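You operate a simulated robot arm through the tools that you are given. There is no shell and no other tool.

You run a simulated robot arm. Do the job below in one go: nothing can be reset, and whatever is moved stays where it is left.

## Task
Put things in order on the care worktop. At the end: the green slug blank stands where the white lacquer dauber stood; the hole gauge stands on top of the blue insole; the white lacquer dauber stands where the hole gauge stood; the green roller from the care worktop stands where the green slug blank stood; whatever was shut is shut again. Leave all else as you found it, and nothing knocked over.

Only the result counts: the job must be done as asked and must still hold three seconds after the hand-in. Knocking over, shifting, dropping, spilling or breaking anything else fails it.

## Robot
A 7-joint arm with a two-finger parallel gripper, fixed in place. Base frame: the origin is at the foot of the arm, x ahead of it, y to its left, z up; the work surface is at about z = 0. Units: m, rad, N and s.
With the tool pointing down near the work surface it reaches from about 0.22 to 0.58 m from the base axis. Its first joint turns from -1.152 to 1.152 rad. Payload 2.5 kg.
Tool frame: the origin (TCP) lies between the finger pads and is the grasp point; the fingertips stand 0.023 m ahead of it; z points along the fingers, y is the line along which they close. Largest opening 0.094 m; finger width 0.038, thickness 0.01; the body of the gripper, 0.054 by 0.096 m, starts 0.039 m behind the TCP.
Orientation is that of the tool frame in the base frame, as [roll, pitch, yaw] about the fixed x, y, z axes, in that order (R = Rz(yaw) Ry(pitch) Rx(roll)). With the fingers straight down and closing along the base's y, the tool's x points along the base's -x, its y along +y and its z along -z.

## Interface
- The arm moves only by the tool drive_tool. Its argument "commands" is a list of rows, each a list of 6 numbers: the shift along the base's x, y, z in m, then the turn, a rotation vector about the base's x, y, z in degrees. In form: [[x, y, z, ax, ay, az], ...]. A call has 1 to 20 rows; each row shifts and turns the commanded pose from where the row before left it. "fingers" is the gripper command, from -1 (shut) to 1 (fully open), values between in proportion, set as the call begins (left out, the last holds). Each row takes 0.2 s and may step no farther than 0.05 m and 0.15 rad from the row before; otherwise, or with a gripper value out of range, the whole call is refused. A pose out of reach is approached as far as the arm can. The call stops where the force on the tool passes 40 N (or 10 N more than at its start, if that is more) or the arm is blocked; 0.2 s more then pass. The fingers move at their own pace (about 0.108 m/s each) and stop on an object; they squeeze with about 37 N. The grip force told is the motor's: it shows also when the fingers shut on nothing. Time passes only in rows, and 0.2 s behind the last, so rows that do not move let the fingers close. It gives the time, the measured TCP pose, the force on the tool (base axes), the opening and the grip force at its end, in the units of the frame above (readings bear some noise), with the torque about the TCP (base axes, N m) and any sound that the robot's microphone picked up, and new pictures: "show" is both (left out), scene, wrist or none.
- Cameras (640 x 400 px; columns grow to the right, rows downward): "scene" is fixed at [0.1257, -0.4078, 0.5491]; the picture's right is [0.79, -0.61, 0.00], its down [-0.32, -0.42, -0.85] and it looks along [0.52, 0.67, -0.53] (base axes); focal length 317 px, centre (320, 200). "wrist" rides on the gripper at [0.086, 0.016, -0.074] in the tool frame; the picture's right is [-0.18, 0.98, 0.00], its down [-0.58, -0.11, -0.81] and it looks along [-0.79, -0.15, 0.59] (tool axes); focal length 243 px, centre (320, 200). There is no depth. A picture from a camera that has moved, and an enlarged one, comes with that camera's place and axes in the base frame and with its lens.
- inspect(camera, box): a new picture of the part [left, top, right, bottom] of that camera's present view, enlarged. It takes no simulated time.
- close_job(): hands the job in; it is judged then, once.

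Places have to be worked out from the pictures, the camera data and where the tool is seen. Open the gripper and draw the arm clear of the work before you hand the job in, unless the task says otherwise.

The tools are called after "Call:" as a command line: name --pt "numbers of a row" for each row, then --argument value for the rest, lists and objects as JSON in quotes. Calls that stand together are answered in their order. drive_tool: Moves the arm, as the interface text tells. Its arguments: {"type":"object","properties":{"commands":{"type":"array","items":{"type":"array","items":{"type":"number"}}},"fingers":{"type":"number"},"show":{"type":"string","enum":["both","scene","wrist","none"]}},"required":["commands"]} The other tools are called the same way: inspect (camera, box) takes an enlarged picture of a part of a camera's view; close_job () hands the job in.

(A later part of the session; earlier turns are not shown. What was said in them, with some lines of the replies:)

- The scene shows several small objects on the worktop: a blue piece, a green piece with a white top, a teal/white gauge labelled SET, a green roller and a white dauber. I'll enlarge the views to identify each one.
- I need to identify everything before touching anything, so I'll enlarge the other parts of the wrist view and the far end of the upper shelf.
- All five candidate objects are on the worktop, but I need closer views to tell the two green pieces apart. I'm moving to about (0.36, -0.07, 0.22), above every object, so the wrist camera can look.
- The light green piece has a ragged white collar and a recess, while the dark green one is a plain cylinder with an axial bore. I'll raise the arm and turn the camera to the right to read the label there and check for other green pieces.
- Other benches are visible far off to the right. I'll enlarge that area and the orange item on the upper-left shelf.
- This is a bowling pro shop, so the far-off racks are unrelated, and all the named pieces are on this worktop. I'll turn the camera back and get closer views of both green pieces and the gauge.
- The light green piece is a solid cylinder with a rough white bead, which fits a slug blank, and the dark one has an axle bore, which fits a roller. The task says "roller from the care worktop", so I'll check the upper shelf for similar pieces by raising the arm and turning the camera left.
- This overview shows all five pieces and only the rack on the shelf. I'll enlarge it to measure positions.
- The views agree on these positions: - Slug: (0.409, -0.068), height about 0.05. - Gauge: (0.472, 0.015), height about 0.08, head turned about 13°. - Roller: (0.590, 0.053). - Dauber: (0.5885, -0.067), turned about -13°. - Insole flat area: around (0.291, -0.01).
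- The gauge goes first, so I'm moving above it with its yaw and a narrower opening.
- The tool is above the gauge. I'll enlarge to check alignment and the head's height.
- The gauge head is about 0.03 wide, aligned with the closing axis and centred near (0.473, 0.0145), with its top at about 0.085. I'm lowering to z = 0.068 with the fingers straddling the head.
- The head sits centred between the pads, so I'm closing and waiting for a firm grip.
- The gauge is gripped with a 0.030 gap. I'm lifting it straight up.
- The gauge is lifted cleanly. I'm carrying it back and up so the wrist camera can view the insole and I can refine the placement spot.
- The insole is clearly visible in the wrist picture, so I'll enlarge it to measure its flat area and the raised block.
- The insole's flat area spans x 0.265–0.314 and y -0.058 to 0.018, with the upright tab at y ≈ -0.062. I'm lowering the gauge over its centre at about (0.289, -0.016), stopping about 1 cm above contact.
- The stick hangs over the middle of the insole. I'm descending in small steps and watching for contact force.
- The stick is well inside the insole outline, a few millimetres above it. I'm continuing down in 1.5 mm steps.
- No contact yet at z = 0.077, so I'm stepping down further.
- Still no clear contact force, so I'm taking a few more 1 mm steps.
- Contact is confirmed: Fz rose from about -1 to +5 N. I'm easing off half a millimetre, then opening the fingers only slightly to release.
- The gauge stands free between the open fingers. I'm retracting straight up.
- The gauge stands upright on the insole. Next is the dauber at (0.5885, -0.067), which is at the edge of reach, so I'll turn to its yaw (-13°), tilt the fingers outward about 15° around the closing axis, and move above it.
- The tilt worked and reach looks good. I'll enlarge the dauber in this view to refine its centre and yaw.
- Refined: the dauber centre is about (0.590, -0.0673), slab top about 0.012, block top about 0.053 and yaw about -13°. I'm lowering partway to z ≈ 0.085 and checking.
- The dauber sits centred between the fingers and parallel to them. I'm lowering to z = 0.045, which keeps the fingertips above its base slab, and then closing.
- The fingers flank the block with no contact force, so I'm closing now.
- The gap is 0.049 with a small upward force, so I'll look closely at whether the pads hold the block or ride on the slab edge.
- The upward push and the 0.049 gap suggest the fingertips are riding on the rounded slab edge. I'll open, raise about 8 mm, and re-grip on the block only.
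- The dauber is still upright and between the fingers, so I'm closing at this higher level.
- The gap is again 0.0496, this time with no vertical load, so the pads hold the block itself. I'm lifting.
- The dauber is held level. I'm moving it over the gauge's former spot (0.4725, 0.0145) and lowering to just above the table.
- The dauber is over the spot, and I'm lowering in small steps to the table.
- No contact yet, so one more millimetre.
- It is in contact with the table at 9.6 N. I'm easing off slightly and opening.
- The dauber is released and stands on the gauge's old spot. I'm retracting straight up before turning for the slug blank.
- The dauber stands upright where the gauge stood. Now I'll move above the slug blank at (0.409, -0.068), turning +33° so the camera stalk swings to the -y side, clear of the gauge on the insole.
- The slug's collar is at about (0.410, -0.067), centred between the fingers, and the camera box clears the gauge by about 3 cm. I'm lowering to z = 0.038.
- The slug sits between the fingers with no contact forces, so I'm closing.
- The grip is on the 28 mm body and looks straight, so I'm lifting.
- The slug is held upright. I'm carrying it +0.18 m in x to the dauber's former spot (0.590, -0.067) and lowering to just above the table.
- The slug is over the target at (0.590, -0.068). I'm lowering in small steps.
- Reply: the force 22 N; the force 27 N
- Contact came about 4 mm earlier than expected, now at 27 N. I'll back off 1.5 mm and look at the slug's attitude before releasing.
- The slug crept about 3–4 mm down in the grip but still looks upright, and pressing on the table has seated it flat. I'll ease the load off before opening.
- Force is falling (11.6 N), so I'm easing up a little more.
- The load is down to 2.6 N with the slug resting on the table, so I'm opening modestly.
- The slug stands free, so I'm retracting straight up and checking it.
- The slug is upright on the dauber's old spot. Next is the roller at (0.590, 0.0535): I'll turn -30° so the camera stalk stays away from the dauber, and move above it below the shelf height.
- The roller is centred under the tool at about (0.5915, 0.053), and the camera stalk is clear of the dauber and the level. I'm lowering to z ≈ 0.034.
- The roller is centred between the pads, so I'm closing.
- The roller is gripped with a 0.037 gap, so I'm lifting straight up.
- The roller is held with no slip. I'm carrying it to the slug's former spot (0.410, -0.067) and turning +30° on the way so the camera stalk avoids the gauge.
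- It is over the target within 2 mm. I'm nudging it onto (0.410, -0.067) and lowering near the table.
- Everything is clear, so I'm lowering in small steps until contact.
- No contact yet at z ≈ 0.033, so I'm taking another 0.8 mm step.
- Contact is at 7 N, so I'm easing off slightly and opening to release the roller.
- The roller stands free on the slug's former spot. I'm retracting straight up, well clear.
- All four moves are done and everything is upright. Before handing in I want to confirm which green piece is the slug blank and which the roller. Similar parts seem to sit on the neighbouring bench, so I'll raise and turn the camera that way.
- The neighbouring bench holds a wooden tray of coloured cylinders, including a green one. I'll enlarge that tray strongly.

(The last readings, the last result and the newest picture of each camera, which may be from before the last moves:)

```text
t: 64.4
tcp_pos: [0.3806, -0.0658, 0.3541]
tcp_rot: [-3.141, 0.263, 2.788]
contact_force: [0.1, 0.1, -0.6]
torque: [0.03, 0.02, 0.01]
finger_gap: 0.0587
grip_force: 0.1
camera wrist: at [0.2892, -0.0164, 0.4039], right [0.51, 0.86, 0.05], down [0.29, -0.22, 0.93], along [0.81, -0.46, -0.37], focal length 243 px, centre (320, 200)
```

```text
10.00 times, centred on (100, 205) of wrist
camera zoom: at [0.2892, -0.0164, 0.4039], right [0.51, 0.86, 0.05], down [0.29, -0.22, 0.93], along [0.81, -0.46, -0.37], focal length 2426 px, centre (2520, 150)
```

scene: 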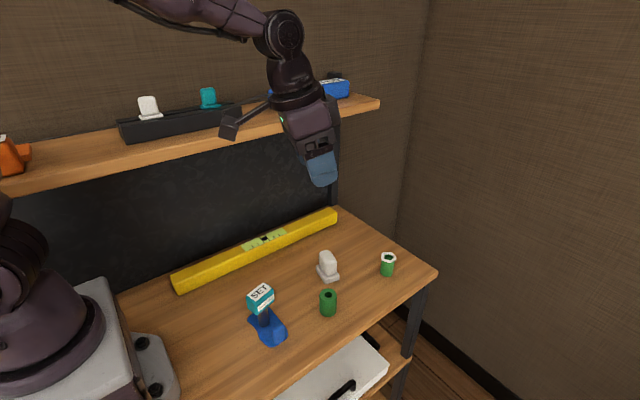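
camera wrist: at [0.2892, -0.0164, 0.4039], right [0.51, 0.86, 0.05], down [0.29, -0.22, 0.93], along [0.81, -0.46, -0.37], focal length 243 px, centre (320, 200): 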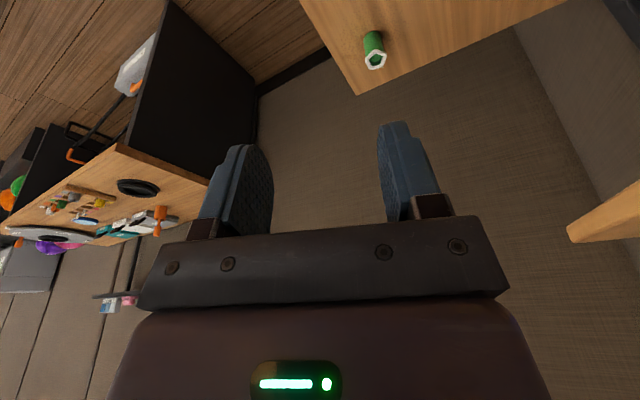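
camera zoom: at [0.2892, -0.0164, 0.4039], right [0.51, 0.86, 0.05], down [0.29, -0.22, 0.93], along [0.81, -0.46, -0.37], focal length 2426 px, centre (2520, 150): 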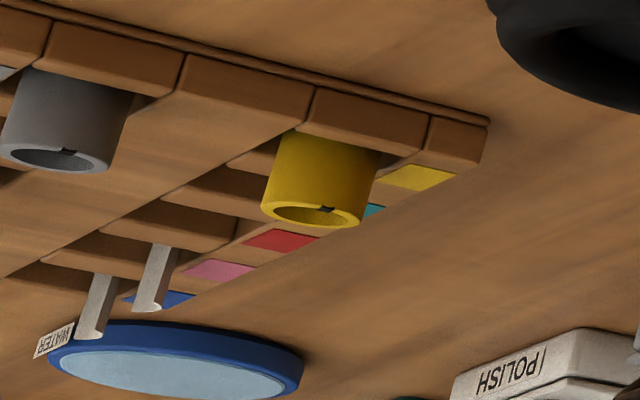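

The tray holds finished coloured inserts with wide bores and notches. I'll look for other reference parts, starting with the orange piece on that bench and the far racks.

Call:
inspect --camera "wrist" --box '[95, 195, 190, 245]'

Call:
inspect --camera "wrist" --box '[0, 215, 60, 300]'

Call:
inspect --camera "wrist" --box '[0, 120, 60, 220]'

Call:
inspect --camera "wrist" --box '[80, 280, 150, 330]'

Call:
inspect --camera "scene" --box '[0, 110, 60, 190]'

```text
6.74 times, centred on (142, 220) of wrist
camera zoom: at [0.2892, -0.0164, 0.4039], right [0.51, 0.86, 0.05], down [0.29, -0.22, 0.93], along [0.81, -0.46, -0.37], focal length 1634 px, centre (1516, 65)
```

zoom: 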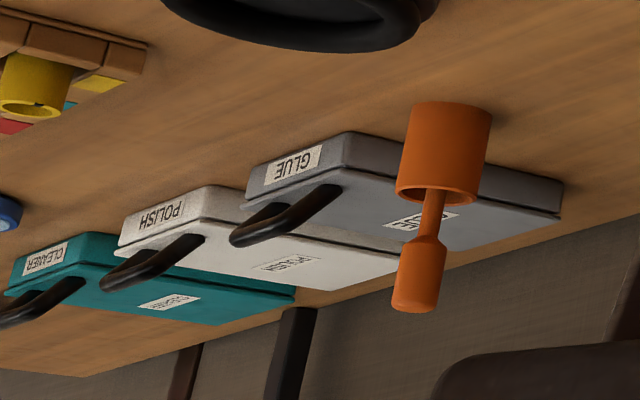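

```text
4.71 times, centred on (30, 258) of wrist
camera zoom: at [0.2892, -0.0164, 0.4039], right [0.51, 0.86, 0.05], down [0.29, -0.22, 0.93], along [0.81, -0.46, -0.37], focal length 1142 px, centre (1685, -71)
```

zoom: 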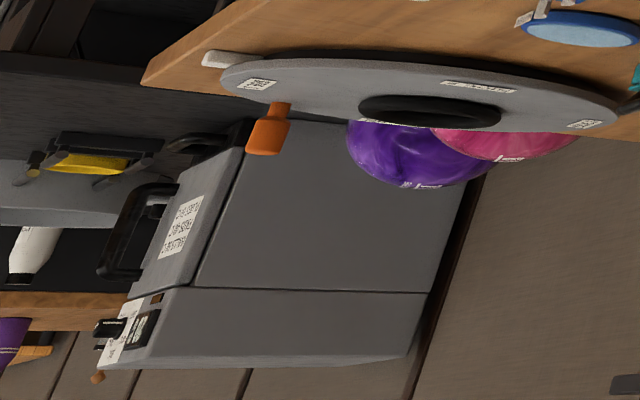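

```text
4.00 times, centred on (30, 170) of wrist
camera zoom: at [0.2892, -0.0164, 0.4039], right [0.51, 0.86, 0.05], down [0.29, -0.22, 0.93], along [0.81, -0.46, -0.37], focal length 970 px, centre (1480, 320)
```

zoom: 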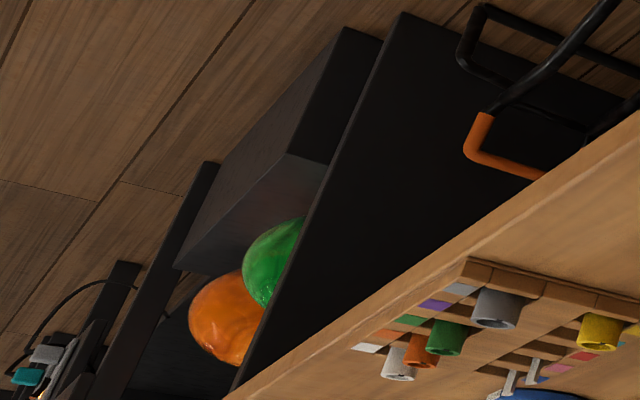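

```text
8.00 times, centred on (115, 305) of wrist
camera zoom: at [0.2892, -0.0164, 0.4039], right [0.51, 0.86, 0.05], down [0.29, -0.22, 0.93], along [0.81, -0.46, -0.37], focal length 1941 px, centre (1960, -640)
```

zoom: 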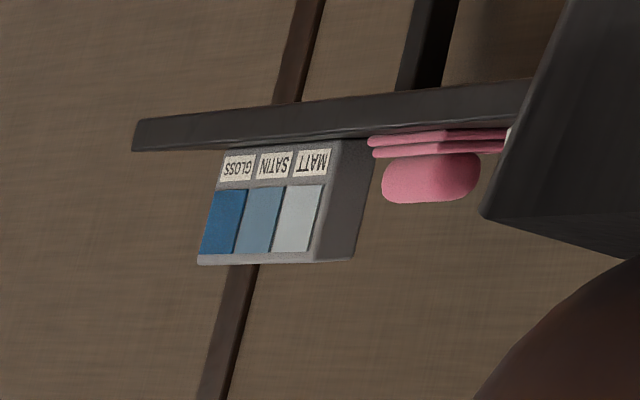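

```text
5.00 times, centred on (30, 150) of scene
camera zoom: at [0.1257, -0.4078, 0.5491], right [0.79, -0.61, 0.0], down [-0.32, -0.42, -0.85], along [0.52, 0.67, -0.53], focal length 1584 px, centre (1770, 450)
```

zoom: 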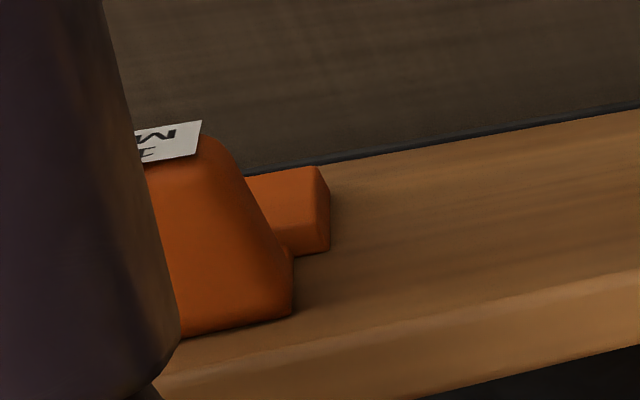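

The bench has "GLUE / POLISH / CLEANER" boxes and an orange pot. I'll turn the camera further right to examine the far racks for rollers or slug blanks as references.

Call:
drive_tool --pt "0 0 0 0 0 -8" --pt "0 0 0 0 0 -8" --pt "0 0 0 0 0 -8" --pt "0 0 0 0 0 -8" --pt "0 0 0 0 0 -8" --pt "0 0 0 0 0 0"

Call:
inspect --camera "wrist" --box '[0, 100, 140, 240]'

Call:
inspect --camera "wrist" --box '[0, 220, 140, 360]'

```text
t: 65.8
tcp_pos: [0.3805, -0.0663, 0.353]
tcp_rot: [-3.141, 0.263, 2.09]
contact_force: [0.3, -0.7, -0.1]
torque: [0.01, 0.02, 0.03]
finger_gap: 0.0588
grip_force: 0.1
camera wrist: at [0.3428, 0.0303, 0.4032], right [0.94, 0.33, 0.05], down [0.08, -0.36, 0.93], along [0.33, -0.87, -0.37], focal length 243 px, centre (320, 200)
```

scene: 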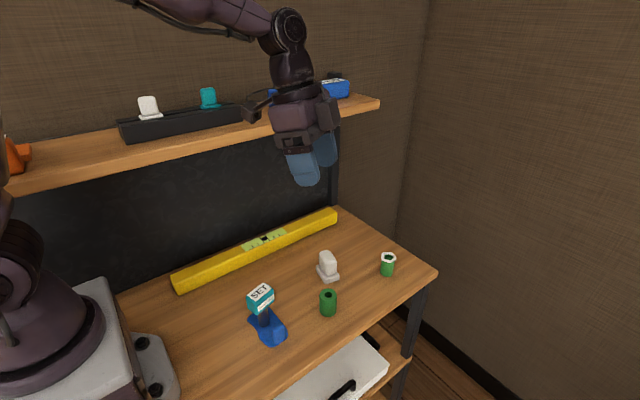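
wrist: 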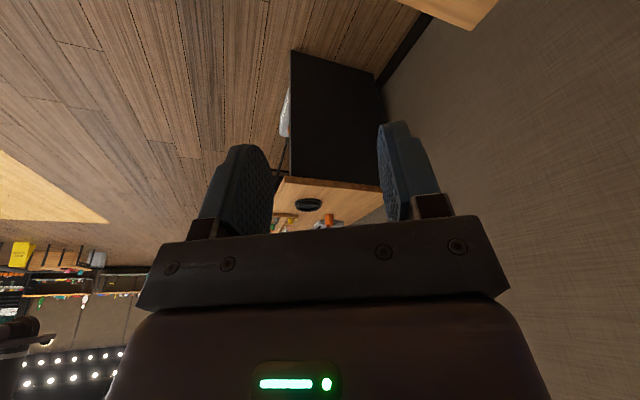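

```text
2.86 times, centred on (70, 170) of wrist
camera zoom: at [0.3428, 0.0303, 0.4032], right [0.94, 0.33, 0.05], down [0.08, -0.36, 0.93], along [0.33, -0.87, -0.37], focal length 693 px, centre (1034, 286)
```

zoom: 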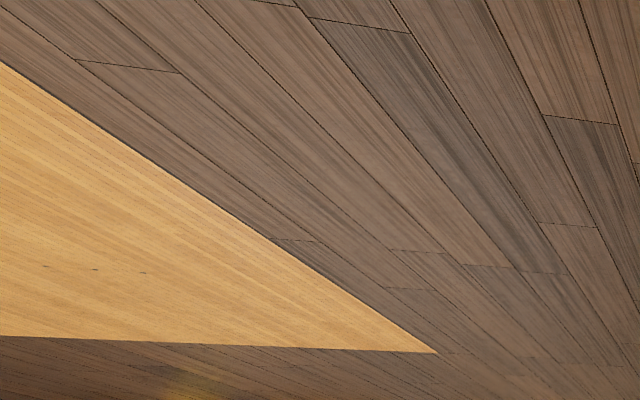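

```text
2.86 times, centred on (70, 290) of wrist
camera zoom: at [0.3428, 0.0303, 0.4032], right [0.94, 0.33, 0.05], down [0.08, -0.36, 0.93], along [0.33, -0.87, -0.37], focal length 693 px, centre (1034, -57)
```

zoom: 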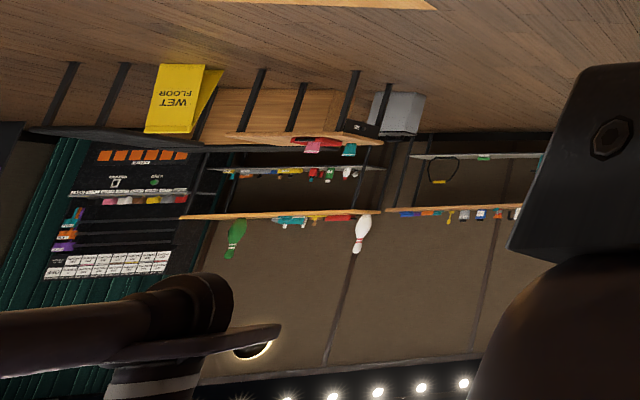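

I'll zoom strongly into each far shelf.

Call:
inspect --camera "wrist" --box '[36, 272, 66, 290]'

Call:
inspect --camera "wrist" --box '[64, 272, 94, 290]'

Call:
inspect --camera "wrist" --box '[45, 290, 85, 308]'

Call:
inspect --camera "wrist" --box '[92, 288, 142, 304]'

Call:
inspect --camera "wrist" --box '[0, 270, 30, 320]'

Call:
inspect --camera "wrist" --box '[55, 260, 95, 280]'

```text
16.00 times, centred on (51, 281) of wrist
camera zoom: at [0.3428, 0.0303, 0.4032], right [0.94, 0.33, 0.05], down [0.08, -0.36, 0.93], along [0.33, -0.87, -0.37], focal length 3882 px, centre (4624, -1096)
```

zoom: 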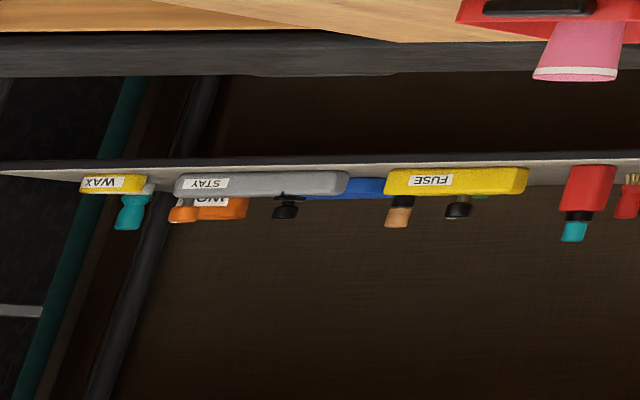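

```text
16.00 times, centred on (79, 281) of wrist
camera zoom: at [0.3428, 0.0303, 0.4032], right [0.94, 0.33, 0.05], down [0.08, -0.36, 0.93], along [0.33, -0.87, -0.37], focal length 3882 px, centre (4176, -1096)
```

zoom: 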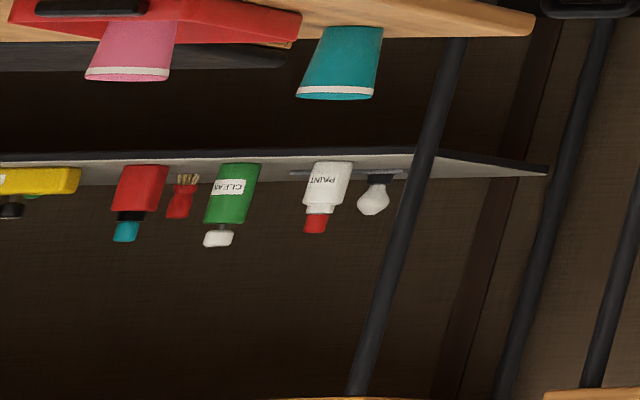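

```text
16.00 times, centred on (65, 299) of wrist
camera zoom: at [0.3428, 0.0303, 0.4032], right [0.94, 0.33, 0.05], down [0.08, -0.36, 0.93], along [0.33, -0.87, -0.37], focal length 3882 px, centre (4400, -1384)
```

zoom: 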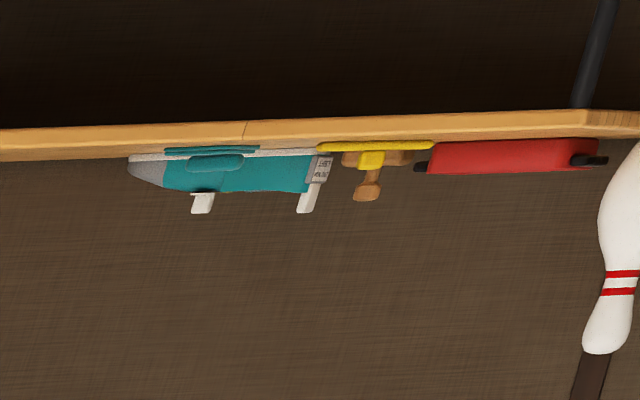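

```text
12.80 times, centred on (117, 296) of wrist
camera zoom: at [0.3428, 0.0303, 0.4032], right [0.94, 0.33, 0.05], down [0.08, -0.36, 0.93], along [0.33, -0.87, -0.37], focal length 3106 px, centre (2918, -1029)
```

zoom: 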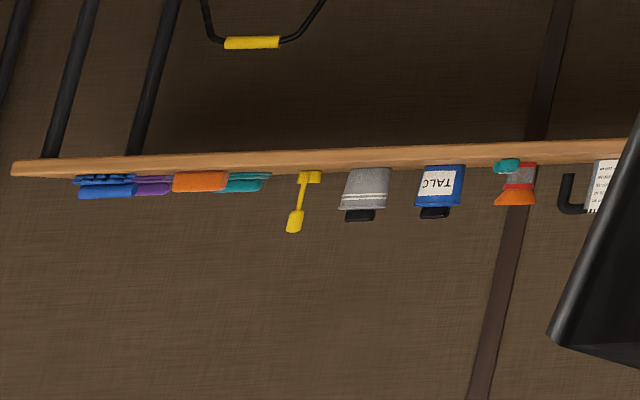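

```text
8.00 times, centred on (15, 295) of wrist
camera zoom: at [0.3428, 0.0303, 0.4032], right [0.94, 0.33, 0.05], down [0.08, -0.36, 0.93], along [0.33, -0.87, -0.37], focal length 1941 px, centre (2760, -560)
```

zoom: 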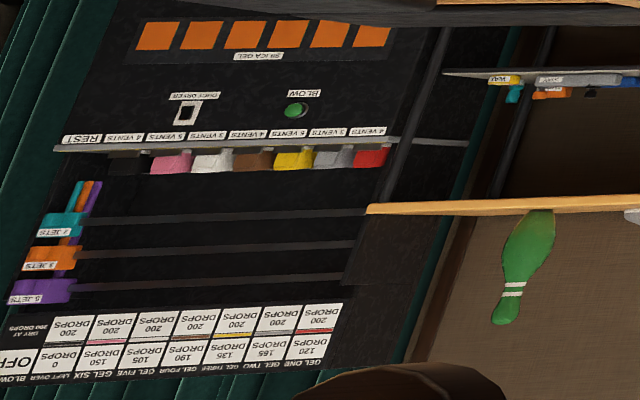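

```text
16.00 times, centred on (75, 270) of wrist
camera zoom: at [0.3428, 0.0303, 0.4032], right [0.94, 0.33, 0.05], down [0.08, -0.36, 0.93], along [0.33, -0.87, -0.37], focal length 3882 px, centre (4240, -920)
```

zoom: 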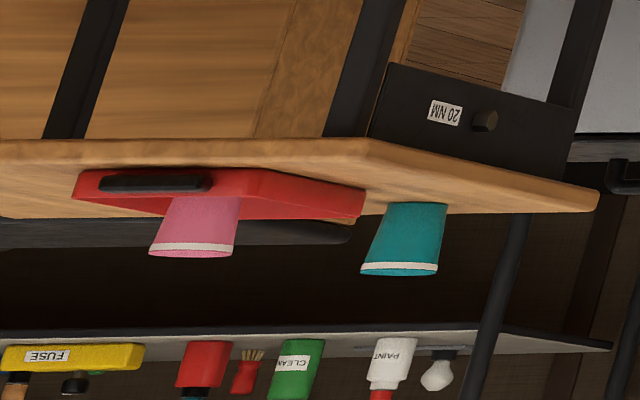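

No reference part there. I'll swing the camera to the left side as well, to check the shelf and the area behind for another roller before deciding.

Call:
drive_tool --pt "0 0 0 0 0 8" --pt "0 0 0 0 0 8" --pt "0 0 0 0 0 8" --pt "0 0 0 0 0 8" --pt "0 0 0 0 0 8" --pt "0 0 0 0 0 8" --pt "0 0 0 0 0 8" --pt "-0.01 -0.01 0.01 0 0 8" --pt "-0.01 -0.01 0.01 0 0 8" --pt "-0.01 -0.01 0.02 0 0 8" --pt "-0.01 -0.01 0.02 0 0 8" --pt "0 0 0.02 0 0 8" --pt "0 0 0.02 0 0 8" --pt "0 0 0.02 0 0 8" --pt "0 0 0 0 0 8" --pt "0 0 0 0 0 0"

```text
t: 69.2
tcp_pos: [0.3399, -0.1051, 0.4741]
tcp_rot: [-3.141, 0.261, -2.094]
contact_force: [-0.2, -0.4, -0.5]
torque: [-0.02, 0.0, -0.02]
finger_gap: 0.0586
grip_force: 0.0
camera wrist: at [0.2742, -0.1875, 0.5237], right [-0.76, 0.65, 0.05], down [0.27, 0.25, 0.93], along [0.59, 0.72, -0.37], focal length 243 px, centre (320, 200)
```

scene: 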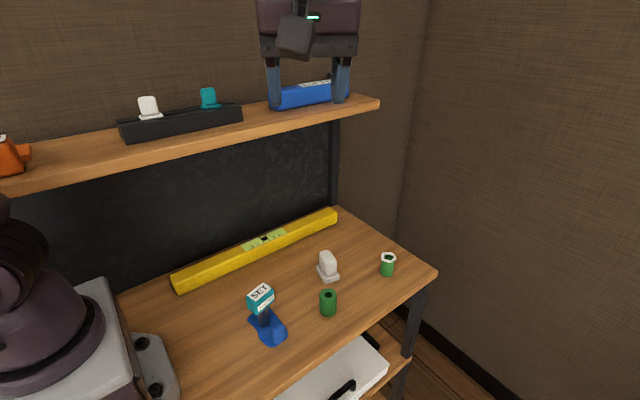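
wrist: 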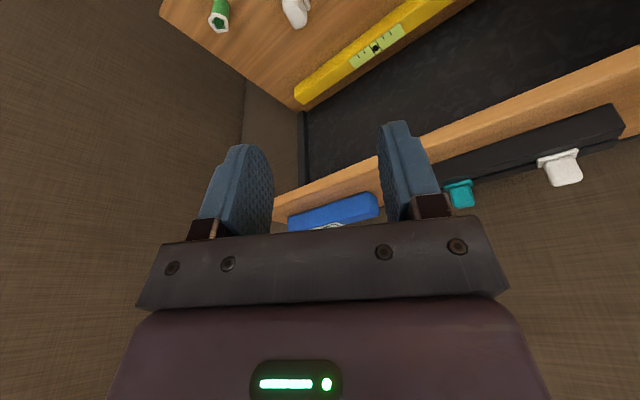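

Call:
inspect --camera "wrist" --box '[420, 90, 640, 230]'

Call:
inspect --camera "wrist" --box '[200, 0, 330, 50]'

Call:
inspect --camera "scene" --box '[230, 230, 430, 360]'

```text
2.86 times, centred on (530, 160) of wrist
camera zoom: at [0.2742, -0.1875, 0.5237], right [-0.76, 0.65, 0.05], down [0.27, 0.25, 0.93], along [0.59, 0.72, -0.37], focal length 693 px, centre (-280, 314)
```

zoom: 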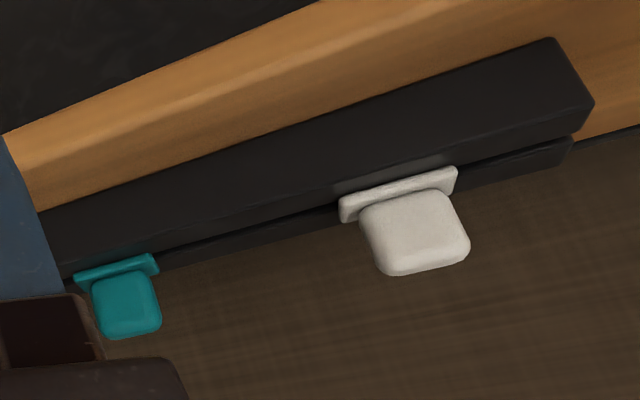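

```text
4.92 times, centred on (265, 25) of wrist
camera zoom: at [0.2742, -0.1875, 0.5237], right [-0.76, 0.65, 0.05], down [0.27, 0.25, 0.93], along [0.59, 0.72, -0.37], focal length 1194 px, centre (591, 1062)
```

zoom: 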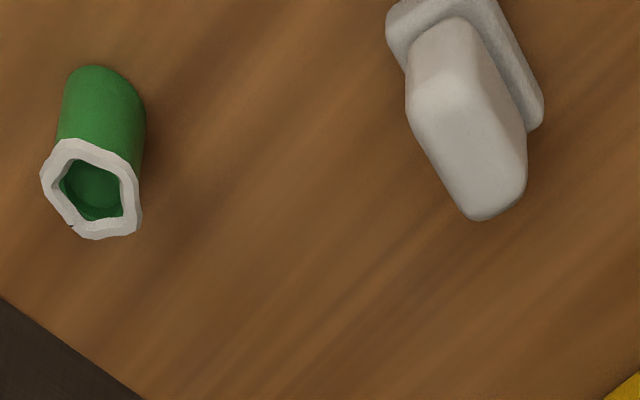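

```text
3.08 times, centred on (330, 295) of scene
camera zoom: at [0.1257, -0.4078, 0.5491], right [0.79, -0.61, 0.0], down [-0.32, -0.42, -0.85], along [0.52, 0.67, -0.53], focal length 975 px, centre (289, -92)
```

zoom: 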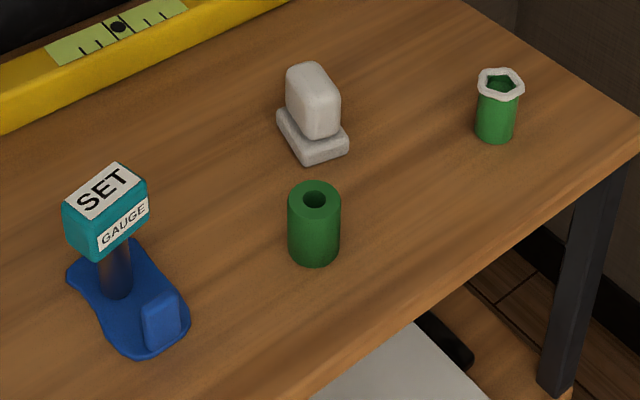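

Every piece is upright at its target: the gauge on the insole, the dauber on the gauge's old spot, the slug on the dauber's, and the roller on the slug's. The flashed rim and wide recess match the insert family in the tray, so the light green piece is the slug blank and the bored one the roller. I'm opening the gripper fully and waiting a moment, well clear, to confirm nothing moves.

Call:
drive_tool --pt "0 0 0 0 0 0" --pt "0 0 0 0 0 0" --pt "0 0 0 0 0 0" --pt "0 0 0 0 0 0" --pt "0 0 0 0 0 0" --fingers 1

```text
t: 70.4
tcp_pos: [0.3407, -0.1058, 0.4735]
tcp_rot: [3.141, 0.261, -2.097]
contact_force: [0.5, -0.4, 0.1]
torque: [0.01, 0.01, -0.01]
finger_gap: 0.094
grip_force: 0.0
camera wrist: at [0.2741, -0.1873, 0.5236], right [-0.76, 0.65, 0.05], down [0.27, 0.25, 0.93], along [0.59, 0.72, -0.37], focal length 243 px, centre (320, 200)
```

scene: 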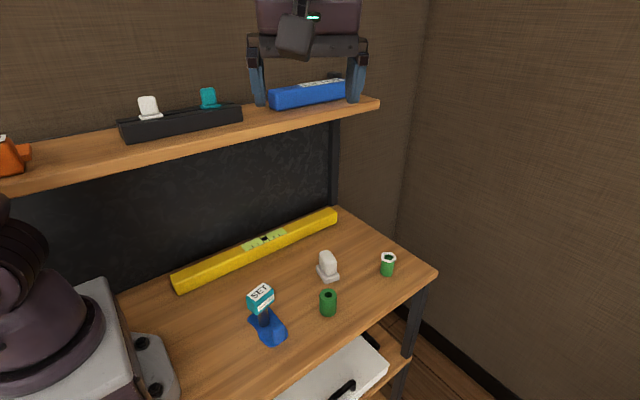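
wrist: 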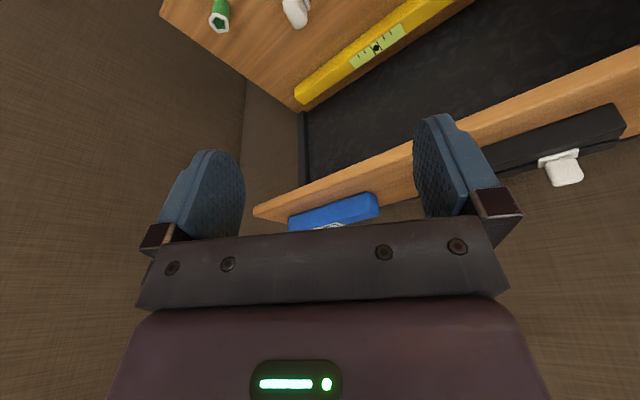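

The scene is unchanged and stable, the gripper is open and the arm is clear. I opened nothing along the way. I'm handing the job in.

Call:
close_job

```text
The job is handed in.
```

I made all four moves and handed the job in. In the last pictures every piece was upright, the gripper was open and the arm was well clear.

- **Hole gauge:** I took this to be the teal piece labelled "SET GAUGE". It stands on the flat part of the blue insole.
- **White lacquer dauber:** it stands where the gauge stood. My first grip on it caught its base, so I let go and gripped it again higher up. That may have nudged it very slightly before I lifted it.
- **Green slug blank:** it stands where the dauber stood. It slipped a few millimetres down in the grip on the way, but it is upright and on the spot.
- **Green roller:** it stands where the slug blank stood.

**Least certain point:** nothing labels which green piece is which. I took the light green one with the rough white rim as the slug blank, because its wide recess resembles the coloured cylinders in the tray on the next bench. I took the dark green one with the narrow hole as the roller. If that is the wrong way round, those two pieces are swapped.

I opened nothing, so nothing needed shutting, and I saw no sign that anything else was disturbed.
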